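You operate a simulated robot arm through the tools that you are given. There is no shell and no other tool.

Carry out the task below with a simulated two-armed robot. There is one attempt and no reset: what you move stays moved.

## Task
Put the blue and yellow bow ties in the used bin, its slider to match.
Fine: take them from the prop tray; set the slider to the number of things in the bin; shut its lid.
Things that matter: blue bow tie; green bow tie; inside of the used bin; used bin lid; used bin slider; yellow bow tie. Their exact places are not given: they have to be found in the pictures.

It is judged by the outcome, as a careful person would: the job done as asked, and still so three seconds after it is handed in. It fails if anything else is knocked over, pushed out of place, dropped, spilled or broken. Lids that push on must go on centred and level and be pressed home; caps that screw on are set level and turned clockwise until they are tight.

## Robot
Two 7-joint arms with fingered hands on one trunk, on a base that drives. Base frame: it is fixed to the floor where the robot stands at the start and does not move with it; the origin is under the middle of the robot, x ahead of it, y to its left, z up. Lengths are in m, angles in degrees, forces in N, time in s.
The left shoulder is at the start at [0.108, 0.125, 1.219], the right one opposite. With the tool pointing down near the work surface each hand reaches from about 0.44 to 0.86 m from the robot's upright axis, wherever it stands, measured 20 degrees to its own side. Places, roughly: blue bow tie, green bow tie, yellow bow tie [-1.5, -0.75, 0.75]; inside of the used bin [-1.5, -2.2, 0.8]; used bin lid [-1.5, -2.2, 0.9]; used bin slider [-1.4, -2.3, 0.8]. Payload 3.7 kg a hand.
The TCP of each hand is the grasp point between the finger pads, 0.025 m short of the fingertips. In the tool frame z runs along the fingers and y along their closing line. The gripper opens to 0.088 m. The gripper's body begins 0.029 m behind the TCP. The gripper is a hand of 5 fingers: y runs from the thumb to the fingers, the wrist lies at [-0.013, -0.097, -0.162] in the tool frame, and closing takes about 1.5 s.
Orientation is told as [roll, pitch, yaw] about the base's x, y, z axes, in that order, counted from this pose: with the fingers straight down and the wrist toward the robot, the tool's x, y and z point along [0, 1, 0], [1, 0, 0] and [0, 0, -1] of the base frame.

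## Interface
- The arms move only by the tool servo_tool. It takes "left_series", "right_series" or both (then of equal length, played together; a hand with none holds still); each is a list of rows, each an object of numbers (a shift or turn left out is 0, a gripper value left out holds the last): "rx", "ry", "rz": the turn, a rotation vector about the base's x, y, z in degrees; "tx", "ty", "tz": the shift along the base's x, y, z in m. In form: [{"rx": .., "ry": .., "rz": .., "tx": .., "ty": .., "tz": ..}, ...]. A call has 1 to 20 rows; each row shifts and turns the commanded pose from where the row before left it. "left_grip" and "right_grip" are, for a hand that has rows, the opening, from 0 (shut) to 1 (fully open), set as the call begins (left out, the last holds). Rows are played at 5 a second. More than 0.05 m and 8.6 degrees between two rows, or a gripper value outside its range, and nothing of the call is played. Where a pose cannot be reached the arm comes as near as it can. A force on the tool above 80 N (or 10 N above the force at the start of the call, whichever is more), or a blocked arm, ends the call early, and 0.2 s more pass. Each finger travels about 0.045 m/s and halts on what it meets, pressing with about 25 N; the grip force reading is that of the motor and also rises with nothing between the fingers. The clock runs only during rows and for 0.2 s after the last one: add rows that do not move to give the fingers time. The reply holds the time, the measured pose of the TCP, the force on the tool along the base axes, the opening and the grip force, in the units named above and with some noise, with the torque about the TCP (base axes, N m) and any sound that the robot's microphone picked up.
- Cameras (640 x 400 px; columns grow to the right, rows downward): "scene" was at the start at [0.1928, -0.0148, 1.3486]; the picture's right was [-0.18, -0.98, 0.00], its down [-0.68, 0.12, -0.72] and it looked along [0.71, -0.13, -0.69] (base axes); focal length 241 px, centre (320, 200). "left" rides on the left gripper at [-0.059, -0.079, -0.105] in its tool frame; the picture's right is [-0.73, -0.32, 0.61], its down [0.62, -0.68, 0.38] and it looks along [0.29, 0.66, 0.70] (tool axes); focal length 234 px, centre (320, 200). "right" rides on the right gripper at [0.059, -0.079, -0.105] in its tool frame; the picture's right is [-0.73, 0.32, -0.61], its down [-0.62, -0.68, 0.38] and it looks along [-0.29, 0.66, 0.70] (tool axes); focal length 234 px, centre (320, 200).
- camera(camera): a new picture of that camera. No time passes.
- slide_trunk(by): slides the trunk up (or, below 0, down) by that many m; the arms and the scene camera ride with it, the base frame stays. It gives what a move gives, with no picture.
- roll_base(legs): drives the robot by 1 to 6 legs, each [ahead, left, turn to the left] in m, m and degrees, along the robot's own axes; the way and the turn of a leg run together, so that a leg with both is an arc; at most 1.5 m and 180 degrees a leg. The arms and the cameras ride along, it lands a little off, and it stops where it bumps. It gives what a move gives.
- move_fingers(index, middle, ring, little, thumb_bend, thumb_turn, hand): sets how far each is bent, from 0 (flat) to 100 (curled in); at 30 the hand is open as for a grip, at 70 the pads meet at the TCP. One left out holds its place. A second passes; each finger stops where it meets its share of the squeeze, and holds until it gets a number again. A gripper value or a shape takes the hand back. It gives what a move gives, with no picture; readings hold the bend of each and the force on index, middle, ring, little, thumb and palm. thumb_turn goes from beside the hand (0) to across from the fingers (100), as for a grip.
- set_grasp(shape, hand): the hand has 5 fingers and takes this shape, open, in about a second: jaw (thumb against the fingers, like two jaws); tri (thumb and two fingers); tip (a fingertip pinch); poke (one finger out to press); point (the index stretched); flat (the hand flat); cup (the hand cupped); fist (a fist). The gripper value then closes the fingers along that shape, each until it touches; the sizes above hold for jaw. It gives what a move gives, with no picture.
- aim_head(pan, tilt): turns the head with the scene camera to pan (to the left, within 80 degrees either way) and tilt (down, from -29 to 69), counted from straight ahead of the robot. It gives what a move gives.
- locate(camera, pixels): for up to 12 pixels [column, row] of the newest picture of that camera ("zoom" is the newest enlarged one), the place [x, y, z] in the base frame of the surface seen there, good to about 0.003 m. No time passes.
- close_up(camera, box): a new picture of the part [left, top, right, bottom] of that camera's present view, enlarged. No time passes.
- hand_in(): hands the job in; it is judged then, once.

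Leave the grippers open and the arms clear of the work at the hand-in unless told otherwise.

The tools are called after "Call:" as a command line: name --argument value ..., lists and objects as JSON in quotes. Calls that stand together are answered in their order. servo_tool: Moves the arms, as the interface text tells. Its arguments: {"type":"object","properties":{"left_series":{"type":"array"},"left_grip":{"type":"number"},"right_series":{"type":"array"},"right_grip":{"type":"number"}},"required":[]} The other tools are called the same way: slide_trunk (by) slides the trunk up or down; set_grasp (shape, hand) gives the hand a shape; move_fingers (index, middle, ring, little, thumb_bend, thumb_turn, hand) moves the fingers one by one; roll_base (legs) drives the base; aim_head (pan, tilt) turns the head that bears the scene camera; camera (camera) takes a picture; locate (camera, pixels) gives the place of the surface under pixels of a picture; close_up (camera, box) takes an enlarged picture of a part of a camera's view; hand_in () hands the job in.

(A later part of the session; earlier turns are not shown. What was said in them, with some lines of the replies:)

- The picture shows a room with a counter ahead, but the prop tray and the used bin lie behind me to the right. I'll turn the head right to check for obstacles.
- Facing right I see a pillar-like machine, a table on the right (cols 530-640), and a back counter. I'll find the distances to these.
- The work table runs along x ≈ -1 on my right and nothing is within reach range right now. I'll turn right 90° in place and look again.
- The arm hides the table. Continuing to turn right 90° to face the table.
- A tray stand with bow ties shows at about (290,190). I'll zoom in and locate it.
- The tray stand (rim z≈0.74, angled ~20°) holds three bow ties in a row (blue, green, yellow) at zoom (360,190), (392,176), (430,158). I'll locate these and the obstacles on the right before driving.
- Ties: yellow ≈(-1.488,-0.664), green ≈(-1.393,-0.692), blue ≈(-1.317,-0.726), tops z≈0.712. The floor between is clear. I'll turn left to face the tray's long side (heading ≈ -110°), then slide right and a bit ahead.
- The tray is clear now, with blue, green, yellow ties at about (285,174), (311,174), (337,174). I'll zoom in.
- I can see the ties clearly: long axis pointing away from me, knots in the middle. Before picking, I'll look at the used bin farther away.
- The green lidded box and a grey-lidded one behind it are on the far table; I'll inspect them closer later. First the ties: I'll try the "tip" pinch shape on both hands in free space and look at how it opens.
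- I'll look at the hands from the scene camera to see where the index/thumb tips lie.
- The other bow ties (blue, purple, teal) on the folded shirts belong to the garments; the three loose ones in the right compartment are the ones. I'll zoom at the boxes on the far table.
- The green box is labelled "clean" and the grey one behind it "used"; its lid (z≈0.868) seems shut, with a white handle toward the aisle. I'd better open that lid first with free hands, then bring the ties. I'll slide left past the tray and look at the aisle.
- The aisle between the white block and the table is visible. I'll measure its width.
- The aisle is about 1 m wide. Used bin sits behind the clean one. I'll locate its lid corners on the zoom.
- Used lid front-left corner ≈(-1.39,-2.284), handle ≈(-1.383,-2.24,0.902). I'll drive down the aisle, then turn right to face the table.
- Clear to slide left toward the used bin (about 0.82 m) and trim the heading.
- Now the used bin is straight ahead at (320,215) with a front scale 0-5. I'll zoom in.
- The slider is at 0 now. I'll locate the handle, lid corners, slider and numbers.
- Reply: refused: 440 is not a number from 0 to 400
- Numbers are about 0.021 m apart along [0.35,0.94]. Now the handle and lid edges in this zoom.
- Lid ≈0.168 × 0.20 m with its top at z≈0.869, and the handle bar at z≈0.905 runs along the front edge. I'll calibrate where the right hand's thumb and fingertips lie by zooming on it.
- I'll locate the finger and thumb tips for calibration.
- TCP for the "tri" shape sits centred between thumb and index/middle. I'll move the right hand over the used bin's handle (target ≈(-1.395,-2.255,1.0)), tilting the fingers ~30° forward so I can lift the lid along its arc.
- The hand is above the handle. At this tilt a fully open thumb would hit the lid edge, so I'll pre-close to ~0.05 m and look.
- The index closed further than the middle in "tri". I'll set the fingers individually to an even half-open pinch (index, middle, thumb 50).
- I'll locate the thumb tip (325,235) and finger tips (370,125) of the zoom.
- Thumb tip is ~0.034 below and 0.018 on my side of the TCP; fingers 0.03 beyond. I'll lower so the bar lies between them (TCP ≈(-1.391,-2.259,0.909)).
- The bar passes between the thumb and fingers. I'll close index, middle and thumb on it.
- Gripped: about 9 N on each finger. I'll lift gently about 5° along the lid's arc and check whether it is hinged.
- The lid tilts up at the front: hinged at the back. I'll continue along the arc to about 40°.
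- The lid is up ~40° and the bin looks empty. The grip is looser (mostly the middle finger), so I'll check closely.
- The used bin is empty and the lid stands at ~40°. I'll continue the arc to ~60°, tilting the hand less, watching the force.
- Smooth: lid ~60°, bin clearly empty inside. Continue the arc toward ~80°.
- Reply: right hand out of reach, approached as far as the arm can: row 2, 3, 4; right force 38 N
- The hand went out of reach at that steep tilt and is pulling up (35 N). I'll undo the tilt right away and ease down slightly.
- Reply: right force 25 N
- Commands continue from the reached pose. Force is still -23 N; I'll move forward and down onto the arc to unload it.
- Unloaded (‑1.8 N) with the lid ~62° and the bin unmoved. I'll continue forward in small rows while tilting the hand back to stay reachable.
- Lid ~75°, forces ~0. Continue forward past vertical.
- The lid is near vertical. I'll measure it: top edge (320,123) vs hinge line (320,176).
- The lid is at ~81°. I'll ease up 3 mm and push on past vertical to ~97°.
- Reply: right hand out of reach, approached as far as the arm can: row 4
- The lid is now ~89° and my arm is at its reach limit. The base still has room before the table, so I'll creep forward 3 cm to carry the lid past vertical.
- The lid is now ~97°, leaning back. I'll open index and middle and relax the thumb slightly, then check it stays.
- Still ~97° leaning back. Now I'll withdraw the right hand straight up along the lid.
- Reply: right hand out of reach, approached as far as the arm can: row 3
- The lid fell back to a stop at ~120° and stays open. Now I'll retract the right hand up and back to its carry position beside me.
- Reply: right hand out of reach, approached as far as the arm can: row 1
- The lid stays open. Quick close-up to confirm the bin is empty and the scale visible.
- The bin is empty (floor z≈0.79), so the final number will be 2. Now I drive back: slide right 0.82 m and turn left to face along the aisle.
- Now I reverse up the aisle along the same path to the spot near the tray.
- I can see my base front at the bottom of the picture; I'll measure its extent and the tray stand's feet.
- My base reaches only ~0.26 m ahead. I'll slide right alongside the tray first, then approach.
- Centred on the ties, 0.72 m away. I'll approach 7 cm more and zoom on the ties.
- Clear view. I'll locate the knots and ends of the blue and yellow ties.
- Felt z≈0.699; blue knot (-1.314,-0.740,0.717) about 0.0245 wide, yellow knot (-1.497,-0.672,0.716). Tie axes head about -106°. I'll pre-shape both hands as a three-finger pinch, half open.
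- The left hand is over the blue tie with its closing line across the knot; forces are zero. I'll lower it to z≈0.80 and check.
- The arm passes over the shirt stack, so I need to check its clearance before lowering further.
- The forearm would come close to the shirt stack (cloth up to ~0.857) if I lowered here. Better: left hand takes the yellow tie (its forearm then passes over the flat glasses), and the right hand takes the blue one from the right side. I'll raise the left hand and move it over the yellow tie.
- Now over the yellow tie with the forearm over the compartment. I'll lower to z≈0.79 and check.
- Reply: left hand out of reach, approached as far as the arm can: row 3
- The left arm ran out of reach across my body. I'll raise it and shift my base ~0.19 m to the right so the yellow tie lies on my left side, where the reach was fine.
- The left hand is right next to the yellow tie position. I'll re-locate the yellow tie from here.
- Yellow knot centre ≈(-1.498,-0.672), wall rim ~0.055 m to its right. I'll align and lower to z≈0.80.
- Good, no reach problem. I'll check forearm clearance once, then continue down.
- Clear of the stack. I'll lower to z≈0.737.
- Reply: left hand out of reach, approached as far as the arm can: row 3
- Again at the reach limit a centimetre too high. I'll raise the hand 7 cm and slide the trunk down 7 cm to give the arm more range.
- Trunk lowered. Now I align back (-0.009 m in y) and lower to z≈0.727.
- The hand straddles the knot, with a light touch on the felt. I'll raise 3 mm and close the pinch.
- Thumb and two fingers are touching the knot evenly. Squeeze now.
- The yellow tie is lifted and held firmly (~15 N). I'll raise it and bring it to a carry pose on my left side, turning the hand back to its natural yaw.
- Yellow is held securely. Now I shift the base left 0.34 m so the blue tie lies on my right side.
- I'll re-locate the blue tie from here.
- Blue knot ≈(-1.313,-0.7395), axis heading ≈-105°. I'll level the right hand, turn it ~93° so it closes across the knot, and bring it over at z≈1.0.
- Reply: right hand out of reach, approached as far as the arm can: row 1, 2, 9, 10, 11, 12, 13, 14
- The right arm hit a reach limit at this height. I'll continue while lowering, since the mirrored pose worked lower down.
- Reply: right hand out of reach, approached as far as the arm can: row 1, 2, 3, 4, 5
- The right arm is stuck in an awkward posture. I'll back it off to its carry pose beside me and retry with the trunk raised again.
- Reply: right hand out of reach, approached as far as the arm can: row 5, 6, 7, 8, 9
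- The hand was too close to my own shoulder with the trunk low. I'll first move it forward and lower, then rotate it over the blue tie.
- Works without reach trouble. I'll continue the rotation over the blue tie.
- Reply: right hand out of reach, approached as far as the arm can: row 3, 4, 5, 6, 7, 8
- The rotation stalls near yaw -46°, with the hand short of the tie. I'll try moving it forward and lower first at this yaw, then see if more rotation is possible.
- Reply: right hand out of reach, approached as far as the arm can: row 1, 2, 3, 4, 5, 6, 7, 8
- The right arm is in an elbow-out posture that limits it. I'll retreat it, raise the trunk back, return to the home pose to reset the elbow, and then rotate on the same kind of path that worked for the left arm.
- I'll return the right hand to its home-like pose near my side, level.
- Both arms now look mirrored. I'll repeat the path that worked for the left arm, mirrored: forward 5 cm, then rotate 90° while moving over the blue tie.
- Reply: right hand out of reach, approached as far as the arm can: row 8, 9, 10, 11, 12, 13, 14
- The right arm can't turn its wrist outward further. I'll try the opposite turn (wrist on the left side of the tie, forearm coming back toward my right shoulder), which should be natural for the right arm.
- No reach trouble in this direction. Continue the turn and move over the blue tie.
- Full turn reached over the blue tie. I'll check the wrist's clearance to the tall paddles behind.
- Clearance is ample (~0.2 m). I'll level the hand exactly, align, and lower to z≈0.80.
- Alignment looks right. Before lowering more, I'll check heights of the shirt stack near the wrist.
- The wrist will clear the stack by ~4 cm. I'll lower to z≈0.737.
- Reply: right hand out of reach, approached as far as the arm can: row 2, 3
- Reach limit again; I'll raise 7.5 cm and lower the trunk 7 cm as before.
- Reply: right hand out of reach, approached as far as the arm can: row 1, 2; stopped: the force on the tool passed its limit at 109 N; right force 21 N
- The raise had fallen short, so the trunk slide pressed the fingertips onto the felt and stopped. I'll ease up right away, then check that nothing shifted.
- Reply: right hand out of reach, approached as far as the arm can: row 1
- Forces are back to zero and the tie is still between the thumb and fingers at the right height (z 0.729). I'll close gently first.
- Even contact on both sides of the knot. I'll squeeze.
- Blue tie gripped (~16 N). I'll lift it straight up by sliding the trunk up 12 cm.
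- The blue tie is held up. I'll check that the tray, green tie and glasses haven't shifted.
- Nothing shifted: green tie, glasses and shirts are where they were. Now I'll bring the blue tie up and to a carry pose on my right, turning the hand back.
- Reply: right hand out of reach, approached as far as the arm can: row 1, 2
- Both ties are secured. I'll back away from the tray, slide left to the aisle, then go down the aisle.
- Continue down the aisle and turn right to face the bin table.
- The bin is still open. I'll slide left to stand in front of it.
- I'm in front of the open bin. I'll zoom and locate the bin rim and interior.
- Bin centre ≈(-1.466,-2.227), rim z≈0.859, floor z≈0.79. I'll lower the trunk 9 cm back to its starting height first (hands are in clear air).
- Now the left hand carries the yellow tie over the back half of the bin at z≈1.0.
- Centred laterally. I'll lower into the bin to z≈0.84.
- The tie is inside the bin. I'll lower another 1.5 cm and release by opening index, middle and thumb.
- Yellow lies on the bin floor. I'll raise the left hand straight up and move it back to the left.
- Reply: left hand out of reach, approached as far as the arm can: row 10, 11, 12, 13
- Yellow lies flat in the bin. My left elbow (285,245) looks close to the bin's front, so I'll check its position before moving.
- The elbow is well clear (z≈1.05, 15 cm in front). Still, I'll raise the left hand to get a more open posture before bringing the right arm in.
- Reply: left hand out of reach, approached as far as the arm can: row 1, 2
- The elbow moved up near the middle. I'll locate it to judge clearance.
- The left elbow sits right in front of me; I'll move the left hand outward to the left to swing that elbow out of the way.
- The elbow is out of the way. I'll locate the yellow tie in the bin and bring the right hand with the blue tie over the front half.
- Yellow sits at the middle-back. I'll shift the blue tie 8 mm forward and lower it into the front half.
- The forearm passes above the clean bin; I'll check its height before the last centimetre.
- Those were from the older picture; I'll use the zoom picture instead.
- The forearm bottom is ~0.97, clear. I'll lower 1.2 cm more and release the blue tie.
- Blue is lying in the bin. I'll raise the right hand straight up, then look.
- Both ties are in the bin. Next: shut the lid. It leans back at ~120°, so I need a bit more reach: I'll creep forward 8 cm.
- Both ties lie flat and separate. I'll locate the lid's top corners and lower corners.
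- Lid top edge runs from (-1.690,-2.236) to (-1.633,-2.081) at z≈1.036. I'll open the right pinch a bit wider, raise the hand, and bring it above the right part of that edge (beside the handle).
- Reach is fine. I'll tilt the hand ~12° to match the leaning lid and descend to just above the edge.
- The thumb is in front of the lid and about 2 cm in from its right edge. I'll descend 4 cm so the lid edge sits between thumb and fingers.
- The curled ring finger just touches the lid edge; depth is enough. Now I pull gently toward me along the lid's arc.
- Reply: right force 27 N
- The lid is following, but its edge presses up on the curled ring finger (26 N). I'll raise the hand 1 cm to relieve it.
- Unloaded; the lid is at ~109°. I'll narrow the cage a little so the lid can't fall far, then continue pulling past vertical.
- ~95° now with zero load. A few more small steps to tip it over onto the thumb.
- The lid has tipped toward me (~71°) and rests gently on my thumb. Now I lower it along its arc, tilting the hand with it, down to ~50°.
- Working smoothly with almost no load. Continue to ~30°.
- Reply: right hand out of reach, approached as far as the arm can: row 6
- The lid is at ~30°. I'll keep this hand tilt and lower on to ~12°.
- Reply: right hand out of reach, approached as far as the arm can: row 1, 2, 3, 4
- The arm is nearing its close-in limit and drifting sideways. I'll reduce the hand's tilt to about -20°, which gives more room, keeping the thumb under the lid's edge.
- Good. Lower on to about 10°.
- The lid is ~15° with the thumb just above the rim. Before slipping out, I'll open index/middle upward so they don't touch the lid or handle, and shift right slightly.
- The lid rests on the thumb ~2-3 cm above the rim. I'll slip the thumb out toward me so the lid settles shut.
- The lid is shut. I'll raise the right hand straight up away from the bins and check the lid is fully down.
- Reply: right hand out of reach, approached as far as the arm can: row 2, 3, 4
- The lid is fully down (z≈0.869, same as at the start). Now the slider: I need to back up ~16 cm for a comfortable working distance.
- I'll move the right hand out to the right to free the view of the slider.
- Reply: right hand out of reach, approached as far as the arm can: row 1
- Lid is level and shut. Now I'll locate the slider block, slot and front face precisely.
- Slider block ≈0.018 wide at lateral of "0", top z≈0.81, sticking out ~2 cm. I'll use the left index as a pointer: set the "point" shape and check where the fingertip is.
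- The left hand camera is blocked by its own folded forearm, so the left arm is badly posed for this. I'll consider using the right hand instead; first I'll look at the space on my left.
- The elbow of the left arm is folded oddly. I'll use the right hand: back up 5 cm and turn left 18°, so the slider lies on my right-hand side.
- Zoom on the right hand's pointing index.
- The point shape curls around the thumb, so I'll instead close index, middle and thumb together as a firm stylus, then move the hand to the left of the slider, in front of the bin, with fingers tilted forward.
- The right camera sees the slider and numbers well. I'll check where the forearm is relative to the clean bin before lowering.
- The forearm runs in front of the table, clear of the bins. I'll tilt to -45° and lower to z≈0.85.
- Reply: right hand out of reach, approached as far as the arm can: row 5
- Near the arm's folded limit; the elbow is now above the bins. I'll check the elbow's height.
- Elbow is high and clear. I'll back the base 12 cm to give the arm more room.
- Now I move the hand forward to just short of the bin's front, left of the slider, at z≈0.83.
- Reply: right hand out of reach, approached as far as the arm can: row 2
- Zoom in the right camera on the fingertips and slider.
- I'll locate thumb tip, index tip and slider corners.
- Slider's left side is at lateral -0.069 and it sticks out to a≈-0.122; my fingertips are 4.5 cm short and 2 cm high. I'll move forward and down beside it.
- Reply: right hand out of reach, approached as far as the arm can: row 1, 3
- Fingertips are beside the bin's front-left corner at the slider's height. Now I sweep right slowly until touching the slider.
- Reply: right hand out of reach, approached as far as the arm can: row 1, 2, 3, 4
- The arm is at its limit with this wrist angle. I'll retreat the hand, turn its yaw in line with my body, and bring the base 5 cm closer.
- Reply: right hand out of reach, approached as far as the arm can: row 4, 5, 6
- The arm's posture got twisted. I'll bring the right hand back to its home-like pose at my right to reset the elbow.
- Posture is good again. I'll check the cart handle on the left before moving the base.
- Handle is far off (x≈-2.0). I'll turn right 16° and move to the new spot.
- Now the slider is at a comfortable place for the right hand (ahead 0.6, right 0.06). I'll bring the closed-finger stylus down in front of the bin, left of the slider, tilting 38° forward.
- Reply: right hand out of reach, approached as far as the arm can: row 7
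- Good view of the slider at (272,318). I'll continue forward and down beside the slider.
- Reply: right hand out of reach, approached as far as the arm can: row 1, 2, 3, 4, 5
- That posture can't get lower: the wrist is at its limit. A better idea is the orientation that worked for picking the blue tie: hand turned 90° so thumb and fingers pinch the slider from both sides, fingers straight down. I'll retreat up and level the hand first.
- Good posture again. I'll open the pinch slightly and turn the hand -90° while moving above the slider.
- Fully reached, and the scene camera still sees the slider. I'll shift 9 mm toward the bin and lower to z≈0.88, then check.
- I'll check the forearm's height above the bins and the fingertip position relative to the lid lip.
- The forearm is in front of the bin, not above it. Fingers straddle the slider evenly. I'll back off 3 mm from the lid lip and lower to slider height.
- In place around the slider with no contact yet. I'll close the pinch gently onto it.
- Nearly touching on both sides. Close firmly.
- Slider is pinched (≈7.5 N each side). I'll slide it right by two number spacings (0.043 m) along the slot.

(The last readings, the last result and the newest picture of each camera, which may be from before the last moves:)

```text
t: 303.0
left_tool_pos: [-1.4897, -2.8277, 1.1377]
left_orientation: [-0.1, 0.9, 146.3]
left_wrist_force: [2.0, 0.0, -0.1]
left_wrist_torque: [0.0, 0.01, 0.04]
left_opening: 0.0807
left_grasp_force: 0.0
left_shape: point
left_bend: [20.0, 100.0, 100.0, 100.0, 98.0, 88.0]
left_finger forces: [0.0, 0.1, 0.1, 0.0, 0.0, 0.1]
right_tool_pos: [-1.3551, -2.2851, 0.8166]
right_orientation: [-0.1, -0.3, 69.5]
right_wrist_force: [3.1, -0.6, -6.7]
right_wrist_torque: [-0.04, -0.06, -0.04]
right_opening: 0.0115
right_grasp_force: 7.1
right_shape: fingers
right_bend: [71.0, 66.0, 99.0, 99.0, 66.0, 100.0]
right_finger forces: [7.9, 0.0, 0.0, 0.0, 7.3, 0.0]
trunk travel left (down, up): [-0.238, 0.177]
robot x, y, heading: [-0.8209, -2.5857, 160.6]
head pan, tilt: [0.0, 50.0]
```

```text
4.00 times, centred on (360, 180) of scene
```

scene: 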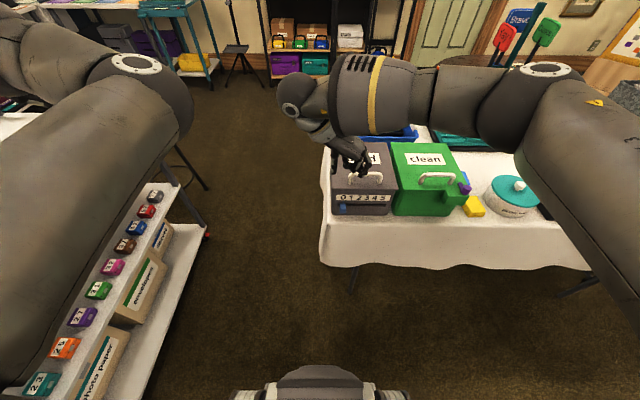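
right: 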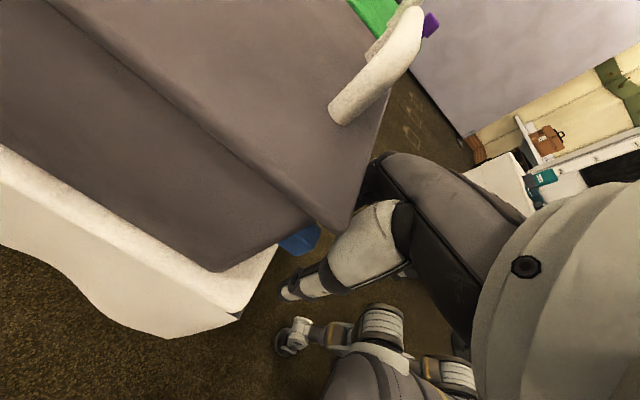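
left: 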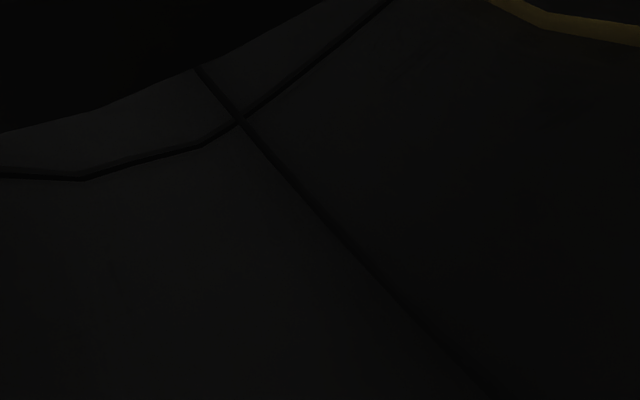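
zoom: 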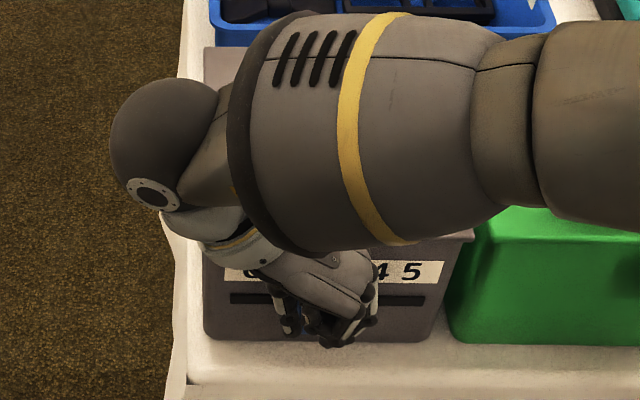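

The slider followed. I'll open the fingers and check before withdrawing.

Call:
move_fingers --hand "right" --index 48 --middle 48 --thumb_bend 48

Call:
servo_tool --right_series '[{"tx": 0.0094, "ty": -0.0034}, {"tx": 0.0094, "ty": -0.0034}, {"tx": 0.0094, "ty": -0.0034}, {"tx": 0.0094, "ty": -0.0034, "tz": 0.01}, {"tz": 0.03}, {"tz": 0.04}, {"tz": 0.04}, {"tz": 0.04}, {}]'

Call:
camera --camera "scene"

Call:
close_up --camera "scene" --box '[320, 180, 410, 230]'

```text
t: 304.0
left_tool_pos: [-1.4892, -2.8278, 1.1388]
left_orientation: [-0.1, 0.9, 146.3]
left_wrist_force: [-0.1, 0.3, -0.7]
left_wrist_torque: [0.05, 0.0, 0.05]
left_opening: 0.0806
left_grasp_force: 0.2
left_shape: point
left_bend: [20.0, 100.0, 100.0, 100.0, 98.0, 88.0]
left_finger forces: [0.0, 0.0, 0.0, 0.0, 0.0, 0.0]
right_tool_pos: [-1.3556, -2.2864, 0.8167]
right_orientation: [-0.1, -0.2, 69.6]
right_wrist_force: [-0.4, 0.0, -0.6]
right_wrist_torque: [0.01, -0.01, 0.01]
right_opening: 0.0453
right_grasp_force: 0.1
right_shape: fingers
right_bend: [48.0, 48.0, 99.0, 99.0, 48.0, 100.0]
right_finger forces: [0.0, 0.0, 0.0, 0.0, 0.0, 0.0]
trunk travel left (down, up): [-0.238, 0.177]
robot x, y, heading: [-0.824, -2.583, 161.1]
head pan, tilt: [0.0, 50.0]
```

```text
t: 306.0
left_tool_pos: [-1.4895, -2.8275, 1.1382]
left_orientation: [-0.1, 0.9, 146.3]
left_wrist_force: [-0.5, 1.0, -0.3]
left_wrist_torque: [-0.02, 0.03, 0.0]
left_opening: 0.0805
left_grasp_force: 0.1
left_shape: point
left_bend: [20.0, 100.0, 100.0, 100.0, 98.0, 88.0]
left_finger forces: [0.0, 0.0, 0.0, 0.1, 0.0, 0.0]
right_tool_pos: [-1.3181, -2.2996, 0.976]
right_orientation: [-0.2, -0.3, 69.6]
right_wrist_force: [0.3, -0.7, 0.6]
right_wrist_torque: [0.02, 0.0, 0.02]
right_opening: 0.045
right_grasp_force: 0.1
right_shape: fingers
right_bend: [48.0, 48.0, 99.0, 99.0, 48.0, 100.0]
right_finger forces: [0.1, 0.1, 0.0, 0.0, 0.0, 0.0]
trunk travel left (down, up): [-0.238, 0.177]
robot x, y, heading: [-0.8263, -2.5836, 160.6]
head pan, tilt: [0.0, 50.0]
```

```text
taken
```

scene: 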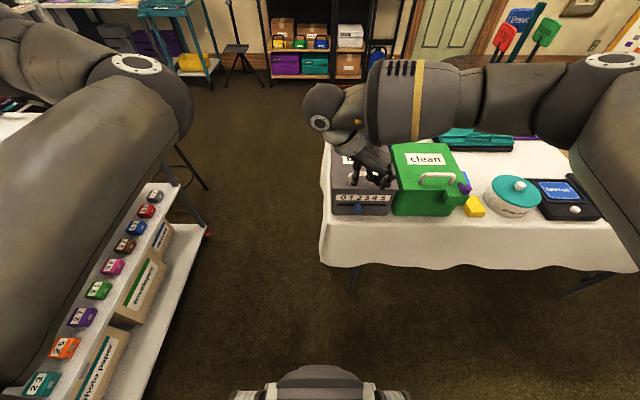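

```text
7.11 times, centred on (365, 205) of scene
```

zoom: 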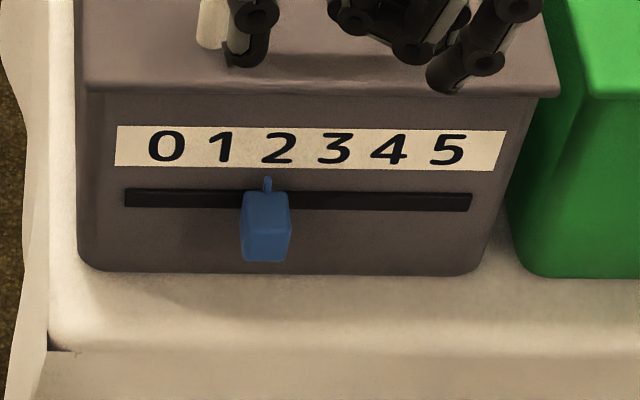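

Close: the pointer (267) is slightly left of the "2" centre (278), about 4 mm. I'll measure it exactly.

Call:
locate --camera "zoom" --pixels '[[267, 186], [278, 150], [165, 148], [450, 152], [220, 150], [333, 150], [267, 205], [243, 205], [288, 205], [300, 205], [266, 240]]'

```text
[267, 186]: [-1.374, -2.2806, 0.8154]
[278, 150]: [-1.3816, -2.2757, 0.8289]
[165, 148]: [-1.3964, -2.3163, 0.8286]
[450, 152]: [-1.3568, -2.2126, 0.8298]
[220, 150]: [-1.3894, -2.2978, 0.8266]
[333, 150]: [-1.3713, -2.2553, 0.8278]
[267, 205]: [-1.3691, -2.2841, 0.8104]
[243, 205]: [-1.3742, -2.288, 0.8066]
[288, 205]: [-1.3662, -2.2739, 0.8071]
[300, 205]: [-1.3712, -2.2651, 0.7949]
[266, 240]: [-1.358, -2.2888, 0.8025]
```

The pointer is ~3–5 mm short of "2". I'll go back, straddle the slider again, and nudge it a few millimetres to the right with the thumb.

Call:
servo_tool --right_series '[{"tx": -0.0017, "ty": -0.0047, "tz": -0.03}, {"tz": -0.04}, {"tz": -0.04}, {"tz": -0.035}, {"tz": -0.015}, {"tx": -0.0125, "ty": 0.0046}, {"tx": -0.0125, "ty": 0.0046}, {"tx": -0.0115, "ty": 0.0042}, {}, {}]'

Call:
close_up --camera "scene" --box '[320, 150, 420, 230]'

```text
t: 308.2
left_tool_pos: [-1.4891, -2.8271, 1.1383]
left_orientation: [-0.2, 1.0, 146.3]
left_wrist_force: [-0.3, -0.5, -0.7]
left_wrist_torque: [0.0, 0.01, -0.03]
left_opening: 0.0806
left_grasp_force: 0.1
left_shape: point
left_bend: [20.0, 100.0, 100.0, 100.0, 98.0, 88.0]
left_finger forces: [0.0, 0.0, 0.0, 0.0, 0.1, 0.0]
right_tool_pos: [-1.3569, -2.29, 0.8162]
right_orientation: [0.0, -0.3, 69.6]
right_wrist_force: [0.2, 0.2, 0.3]
right_wrist_torque: [0.0, 0.0, 0.01]
right_opening: 0.0454
right_grasp_force: 0.0
right_shape: fingers
right_bend: [48.0, 48.0, 99.0, 99.0, 48.0, 100.0]
right_finger forces: [0.0, 0.0, 0.1, 0.1, 0.0, 0.1]
trunk travel left (down, up): [-0.238, 0.177]
robot x, y, heading: [-0.8218, -2.5855, 160.9]
head pan, tilt: [0.0, 50.0]
```

```text
5.00 times, centred on (370, 190) of scene
```

zoom: 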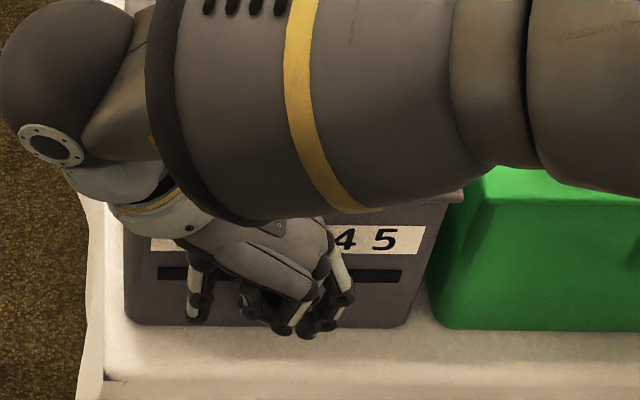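

In place. I'll nudge right by ~15 mm in small steps (about 12 mm of that is free gap).

Call:
servo_tool --right_series '[{"tx": 0.0014, "ty": 0.0037}, {"tx": 0.0014, "ty": 0.0037}, {"tx": 0.0014, "ty": 0.0037}, {}]'

```text
t: 309.2
left_tool_pos: [-1.4891, -2.8272, 1.1385]
left_orientation: [-0.2, 1.0, 146.3]
left_wrist_force: [-0.1, 0.1, -0.4]
left_wrist_torque: [0.02, -0.01, 0.03]
left_opening: 0.0807
left_grasp_force: 0.1
left_shape: point
left_bend: [20.0, 100.0, 100.0, 100.0, 98.0, 88.0]
left_finger forces: [0.0, 0.0, 0.0, 0.0, 0.0, 0.1]
right_tool_pos: [-1.3519, -2.2799, 0.8167]
right_orientation: [-0.1, -0.2, 69.6]
right_wrist_force: [0.6, -1.0, -0.3]
right_wrist_torque: [0.0, 0.01, 0.0]
right_opening: 0.0452
right_grasp_force: 0.0
right_shape: fingers
right_bend: [48.0, 48.0, 99.0, 99.0, 48.0, 100.0]
right_finger forces: [0.0, 0.0, 0.1, 0.0, 0.1, 0.0]
trunk travel left (down, up): [-0.238, 0.177]
robot x, y, heading: [-0.8215, -2.5842, 160.9]
head pan, tilt: [0.0, 50.0]
```

No contact yet. Another 4 mm.

Call:
servo_tool --right_series '[{"tx": 0.0007, "ty": 0.0019}, {"tx": 0.0007, "ty": 0.0019}, {}]'

```text
t: 310.0
left_tool_pos: [-1.4896, -2.828, 1.1388]
left_orientation: [-0.1, 0.9, 146.2]
left_wrist_force: [-0.3, 0.1, 0.5]
left_wrist_torque: [-0.01, -0.07, -0.03]
left_opening: 0.0805
left_grasp_force: 0.1
left_shape: point
left_bend: [20.0, 100.0, 100.0, 100.0, 98.0, 88.0]
left_finger forces: [0.1, 0.1, 0.0, 0.0, 0.0, 0.0]
right_tool_pos: [-1.348, -2.2752, 0.8154]
right_orientation: [-0.1, -0.2, 69.6]
right_wrist_force: [0.7, 0.2, -0.6]
right_wrist_torque: [-0.01, 0.0, -0.01]
right_opening: 0.0453
right_grasp_force: 0.0
right_shape: fingers
right_bend: [48.0, 48.0, 99.0, 99.0, 48.0, 100.0]
right_finger forces: [0.0, 0.1, 0.0, 0.0, 0.0, 0.0]
trunk travel left (down, up): [-0.238, 0.177]
robot x, y, heading: [-0.8243, -2.5829, 160.9]
head pan, tilt: [0.0, 50.0]
```

Still no clear contact force. I'll look from the close-up before pushing further.

Call:
close_up --camera "scene" --box '[330, 180, 410, 225]'

Call:
camera --camera "right"

```text
8.00 times, centred on (370, 202) of scene
```

zoom: 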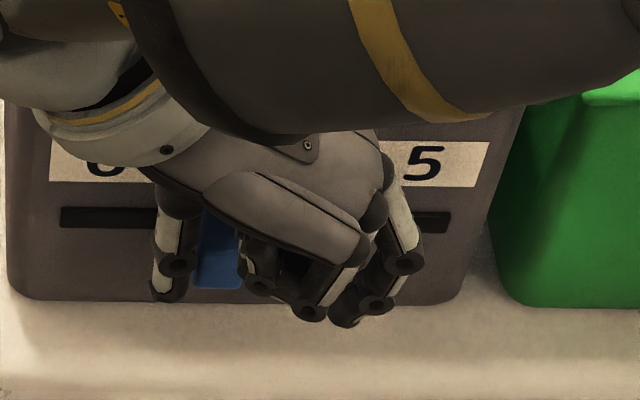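

```text
taken
```

right: 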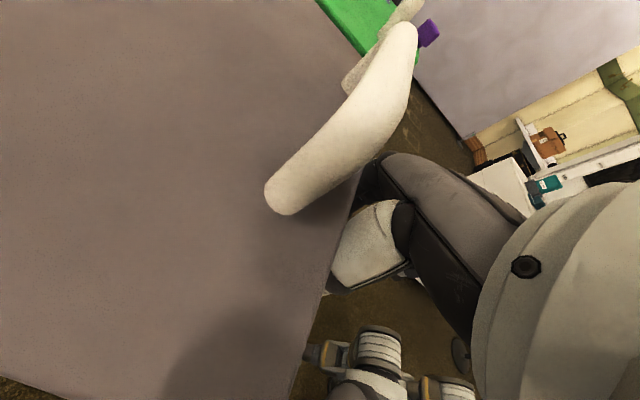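

The thumb is just at the slider's left side now. I'll push 4 mm more.

Call:
servo_tool --right_series '[{"tx": 0.0007, "ty": 0.0019}, {"tx": 0.0007, "ty": 0.0019}, {}]'

Call:
close_up --camera "scene" --box '[330, 180, 410, 225]'

```text
t: 310.8
left_tool_pos: [-1.4897, -2.8279, 1.1379]
left_orientation: [-0.1, 1.0, 146.3]
left_wrist_force: [-1.1, -0.5, 0.8]
left_wrist_torque: [0.03, 0.01, -0.02]
left_opening: 0.0805
left_grasp_force: 0.1
left_shape: point
left_bend: [20.0, 100.0, 100.0, 100.0, 98.0, 88.0]
left_finger forces: [0.0, 0.0, 0.1, 0.0, 0.0, 0.0]
right_tool_pos: [-1.3494, -2.2712, 0.8157]
right_orientation: [-0.2, -0.2, 69.7]
right_wrist_force: [0.9, -0.9, 0.4]
right_wrist_torque: [-0.01, -0.01, 0.02]
right_opening: 0.0457
right_grasp_force: 0.1
right_shape: fingers
right_bend: [48.0, 48.0, 99.0, 99.0, 48.0, 100.0]
right_finger forces: [0.0, 0.0, 0.0, 0.0, 0.1, 0.1]
trunk travel left (down, up): [-0.238, 0.177]
robot x, y, heading: [-0.8223, -2.5844, 160.7]
head pan, tilt: [0.0, 50.0]
```

```text
8.00 times, centred on (370, 202) of scene
```

zoom: 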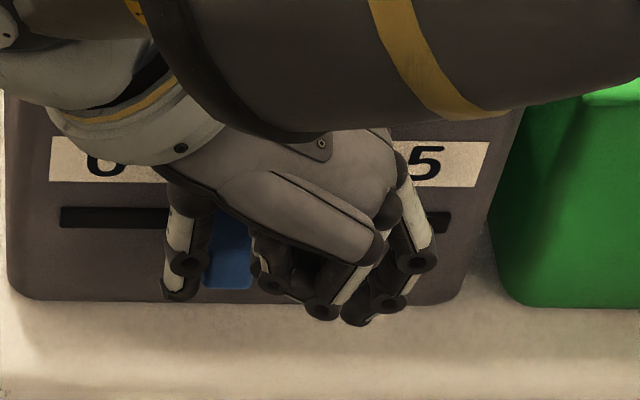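

The slider moved along. I'll withdraw and check.

Call:
servo_tool --right_series '[{"tx": -0.0007, "ty": -0.0019}, {"tx": 0.0094, "ty": -0.0034}, {"tx": 0.0094, "ty": -0.0034}, {"tx": 0.0094, "ty": -0.0034}, {"tx": 0.0094, "ty": -0.0034, "tz": 0.01}, {"tz": 0.03}, {"tz": 0.04}, {"tz": 0.04}, {"tz": 0.04}, {}]'

Call:
camera --camera "scene"

Call:
close_up --camera "scene" --box '[320, 180, 410, 230]'

Call:
locate --camera "zoom" --pixels '[[277, 186], [278, 150], [165, 148], [450, 152], [220, 150], [333, 150], [277, 205]]'

```text
t: 313.0
left_tool_pos: [-1.4894, -2.8279, 1.1375]
left_orientation: [-0.2, 1.1, 146.1]
left_wrist_force: [0.1, -0.6, -0.6]
left_wrist_torque: [-0.01, -0.04, -0.03]
left_opening: 0.0806
left_grasp_force: 0.1
left_shape: point
left_bend: [20.0, 100.0, 100.0, 100.0, 98.0, 88.0]
left_finger forces: [0.0, 0.1, 0.0, 0.0, 0.0, 0.0]
right_tool_pos: [-1.3131, -2.2904, 0.9758]
right_orientation: [-0.2, -0.3, 69.6]
right_wrist_force: [0.2, 0.0, 0.4]
right_wrist_torque: [0.03, -0.02, 0.04]
right_opening: 0.0458
right_grasp_force: 0.0
right_shape: fingers
right_bend: [48.0, 48.0, 99.0, 99.0, 48.0, 100.0]
right_finger forces: [0.0, 0.1, 0.0, 0.1, 0.1, 0.1]
trunk travel left (down, up): [-0.238, 0.177]
robot x, y, heading: [-0.8194, -2.5826, 160.7]
head pan, tilt: [0.0, 50.0]
```

```text
taken
```

scene: 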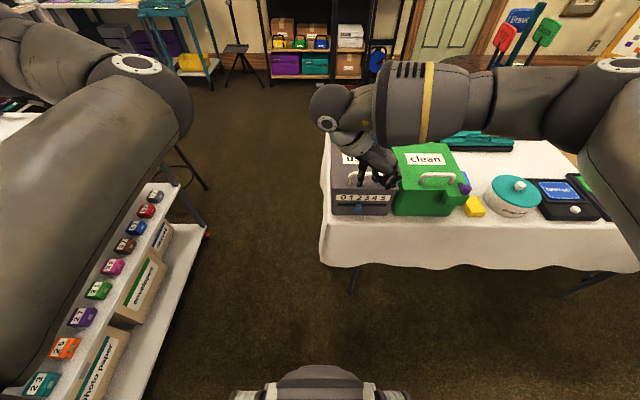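

```text
7.11 times, centred on (365, 205) of scene
```

zoom: 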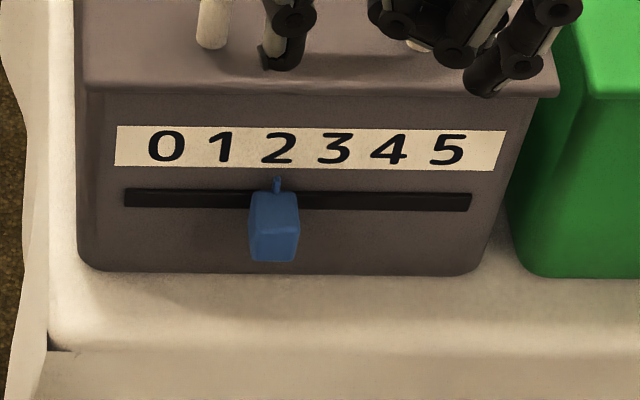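

```text
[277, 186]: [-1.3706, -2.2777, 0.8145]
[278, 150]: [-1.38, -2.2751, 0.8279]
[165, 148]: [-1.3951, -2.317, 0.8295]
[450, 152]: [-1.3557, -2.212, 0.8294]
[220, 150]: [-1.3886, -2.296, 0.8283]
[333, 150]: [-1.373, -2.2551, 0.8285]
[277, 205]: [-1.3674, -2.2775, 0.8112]
```

The pointer now sits on "2" (within ~1 mm). I'll retract the right hand up and back, turning it to its natural yaw.

Call:
servo_tool --right_series '[{"tz": 0.03}, {"tx": 0.0087, "ty": 0.0091, "tz": 0.008, "rz": 7.5}, {"tx": 0.0087, "ty": 0.0091, "tz": 0.008, "rz": 7.5}, {"tx": 0.0087, "ty": 0.0091, "tz": 0.008, "rz": 7.5}, {"tx": 0.0087, "ty": 0.0091, "tz": 0.008, "rz": 7.5}, {"tx": 0.0087, "ty": 0.0091, "tz": 0.008, "rz": 7.5}, {"tx": 0.0087, "ty": 0.0091, "tz": 0.008, "rz": 7.5}, {"tx": 0.0087, "ty": 0.0091, "tz": 0.008, "rz": 7.5}, {"tx": 0.0087, "ty": 0.0091, "tz": 0.008, "rz": 7.5}, {"tx": 0.0087, "ty": 0.0091, "tz": 0.008, "rz": 7.5}, {"tx": 0.0087, "ty": 0.0091, "tz": 0.008, "rz": 7.5}, {"tx": 0.0087, "ty": 0.0091, "tz": 0.008, "rz": 7.5}, {"tx": 0.0087, "ty": 0.0091, "tz": 0.008, "rz": 7.5}, {}]'

Call:
camera --camera "scene"

Call:
close_up --camera "scene" --box '[310, 100, 490, 230]'

```text
t: 316.0
left_tool_pos: [-1.4899, -2.827, 1.1382]
left_orientation: [-0.2, 1.0, 146.3]
left_wrist_force: [-0.2, -0.4, 0.0]
left_wrist_torque: [-0.01, 0.0, 0.0]
left_opening: 0.0806
left_grasp_force: 0.1
left_shape: point
left_bend: [20.0, 100.0, 100.0, 100.0, 98.0, 88.0]
left_finger forces: [0.0, 0.0, 0.0, 0.1, 0.1, 0.0]
right_tool_pos: [-1.2058, -2.1783, 1.1023]
right_orientation: [-0.1, -0.3, 159.8]
right_wrist_force: [-0.2, -0.3, 0.1]
right_wrist_torque: [0.01, -0.03, 0.03]
right_opening: 0.0454
right_grasp_force: 0.0
right_shape: fingers
right_bend: [48.0, 48.0, 99.0, 99.0, 48.0, 100.0]
right_finger forces: [0.0, 0.0, 0.0, 0.0, 0.1, 0.0]
trunk travel left (down, up): [-0.238, 0.177]
robot x, y, heading: [-0.8217, -2.5841, 160.7]
head pan, tilt: [0.0, 50.0]
```

```text
taken
```

scene: 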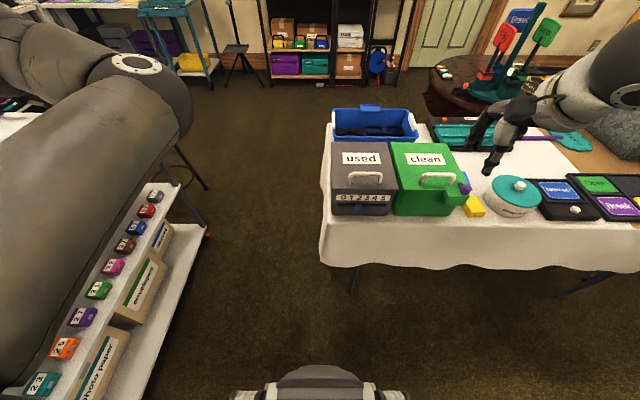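

```text
3.08 times, centred on (400, 165) of scene
```

zoom: 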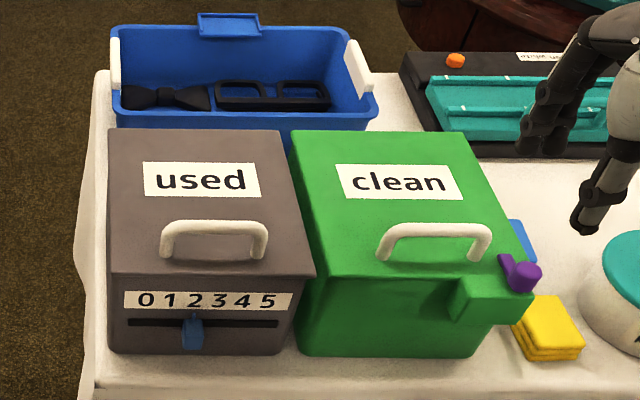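

All looks right. I'll back away, open both hands, and take a final straight-on look.

Call:
roll_base --legs '[[-0.2, 0, 0], [0, -0.1, 0]]'

Call:
set_grasp --shape "jaw" --hand "right"

Call:
set_grasp --shape "jaw" --hand "left"

Call:
camera --camera "scene"

Call:
close_up --camera "scene" --box '[290, 110, 390, 180]'

```text
t: 318.7
left_tool_pos: [-1.2725, -2.7974, 1.1372]
left_orientation: [-0.2, 1.1, 146.4]
left_wrist_force: [-0.5, 0.3, 1.3]
left_wrist_torque: [-0.01, 0.0, -0.01]
left_opening: 0.0806
left_grasp_force: 0.0
left_shape: point
left_bend: [20.0, 100.0, 100.0, 100.0, 98.0, 88.0]
left_finger forces: [0.0, 0.0, 0.0, 0.1, 0.1, 0.0]
right_tool_pos: [-0.9904, -2.146, 1.1011]
right_orientation: [-0.1, -0.3, 159.7]
right_wrist_force: [-0.4, 0.2, 0.3]
right_wrist_torque: [0.05, 0.02, 0.01]
right_opening: 0.0456
right_grasp_force: 0.0
right_shape: fingers
right_bend: [48.0, 48.0, 99.0, 99.0, 48.0, 100.0]
right_finger forces: [0.1, 0.0, 0.0, 0.1, 0.0, 0.0]
trunk travel left (down, up): [-0.238, 0.177]
robot x, y, heading: [-0.6082, -2.5555, 160.9]
head pan, tilt: [0.0, 50.0]
```

```text
t: 319.6
left_tool_pos: [-1.2743, -2.797, 1.1387]
left_orientation: [-0.1, 1.0, 146.4]
left_wrist_force: [0.1, -0.2, -0.6]
left_wrist_torque: [0.01, 0.03, -0.01]
left_opening: 0.0806
left_grasp_force: 0.0
left_shape: point
left_bend: [20.0, 100.0, 100.0, 100.0, 98.0, 88.0]
left_finger forces: [0.1, 0.0, 0.1, 0.1, 0.0, 0.0]
right_tool_pos: [-0.9903, -2.1469, 1.1019]
right_orientation: [-0.2, -0.3, 159.7]
right_wrist_force: [0.2, 0.3, 0.3]
right_wrist_torque: [0.01, -0.01, 0.01]
right_opening: 0.0875
right_grasp_force: 0.1
right_shape: jaw
right_bend: [30.0, 30.0, 30.0, 30.0, 30.0, 98.0]
right_finger forces: [0.1, 0.0, 0.0, 0.0, 0.0, 0.0]
trunk travel left (down, up): [-0.238, 0.177]
robot x, y, heading: [-0.6092, -2.5518, 161.2]
head pan, tilt: [0.0, 50.0]
```

```text
t: 320.5
left_tool_pos: [-1.2712, -2.797, 1.1378]
left_orientation: [-0.1, 0.9, 146.4]
left_wrist_force: [1.0, -0.9, 0.0]
left_wrist_torque: [0.0, 0.0, 0.02]
left_opening: 0.0876
left_grasp_force: 0.0
left_shape: jaw
left_bend: [30.0, 30.0, 30.0, 30.0, 30.0, 97.0]
left_finger forces: [0.1, 0.1, 0.0, 0.0, 0.0, 0.1]
right_tool_pos: [-0.9911, -2.1476, 1.1021]
right_orientation: [-0.3, -0.4, 159.7]
right_wrist_force: [-0.3, -0.3, -0.2]
right_wrist_torque: [0.0, 0.0, -0.04]
right_opening: 0.0876
right_grasp_force: 0.0
right_shape: jaw
right_bend: [30.0, 30.0, 30.0, 30.0, 30.0, 98.0]
right_finger forces: [0.0, 0.1, 0.1, 0.0, 0.0, 0.0]
trunk travel left (down, up): [-0.238, 0.177]
robot x, y, heading: [-0.6076, -2.5541, 160.8]
head pan, tilt: [0.0, 50.0]
```

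```text
taken
```

scene: 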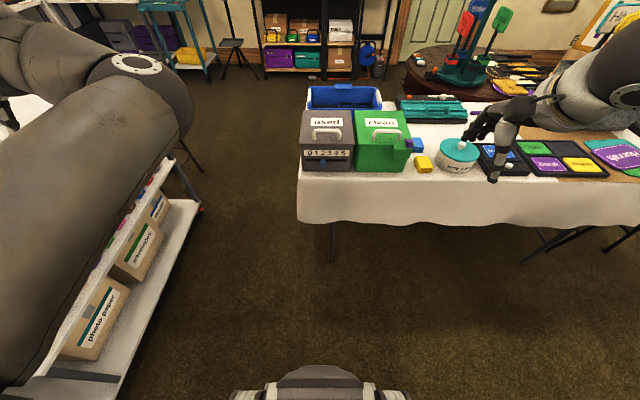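

```text
5.71 times, centred on (340, 145) of scene
```

zoom: 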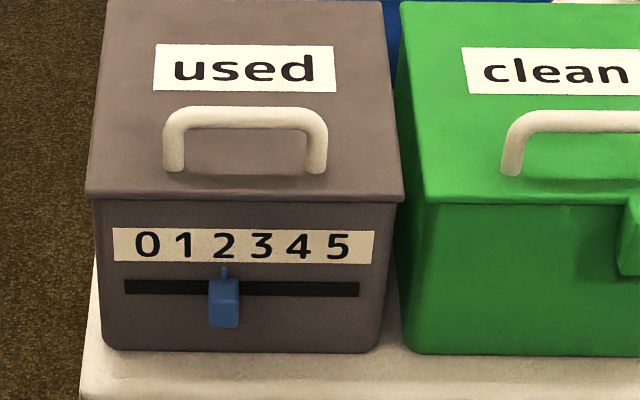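

Straight-on view: the pointer stands exactly under "2". The lid is level and shut with both ties inside, the hands are open and clear, and nothing else has moved. Handing in.

Call:
hand_in

```text
The job is handed in.
```

I put the blue and yellow bow ties in the used bin, shut its lid and set its slider to 2. The job is handed in; I haven't been told how it was judged.

- **Bow ties:** I took both from the prop tray and laid them flat on the bin floor. The bin was empty before, so it now holds two things.
- **Lid:** It sits level at the same height as before I opened it. I let it down by hand, and it dropped the last 2–3 cm on its own.
- **Slider:** My first move stopped a few millimetres short, so I nudged it. The last straight-on view shows the pointer under "2".
- **Other things:** While I was reaching for the blue tie, my fingers pressed hard on the tray's felt (109 N) and the move stopped. I checked straight afterwards, and the green tie, the glasses, the folded shirts and the tray had not moved.

Both hands are open and clear of the work.
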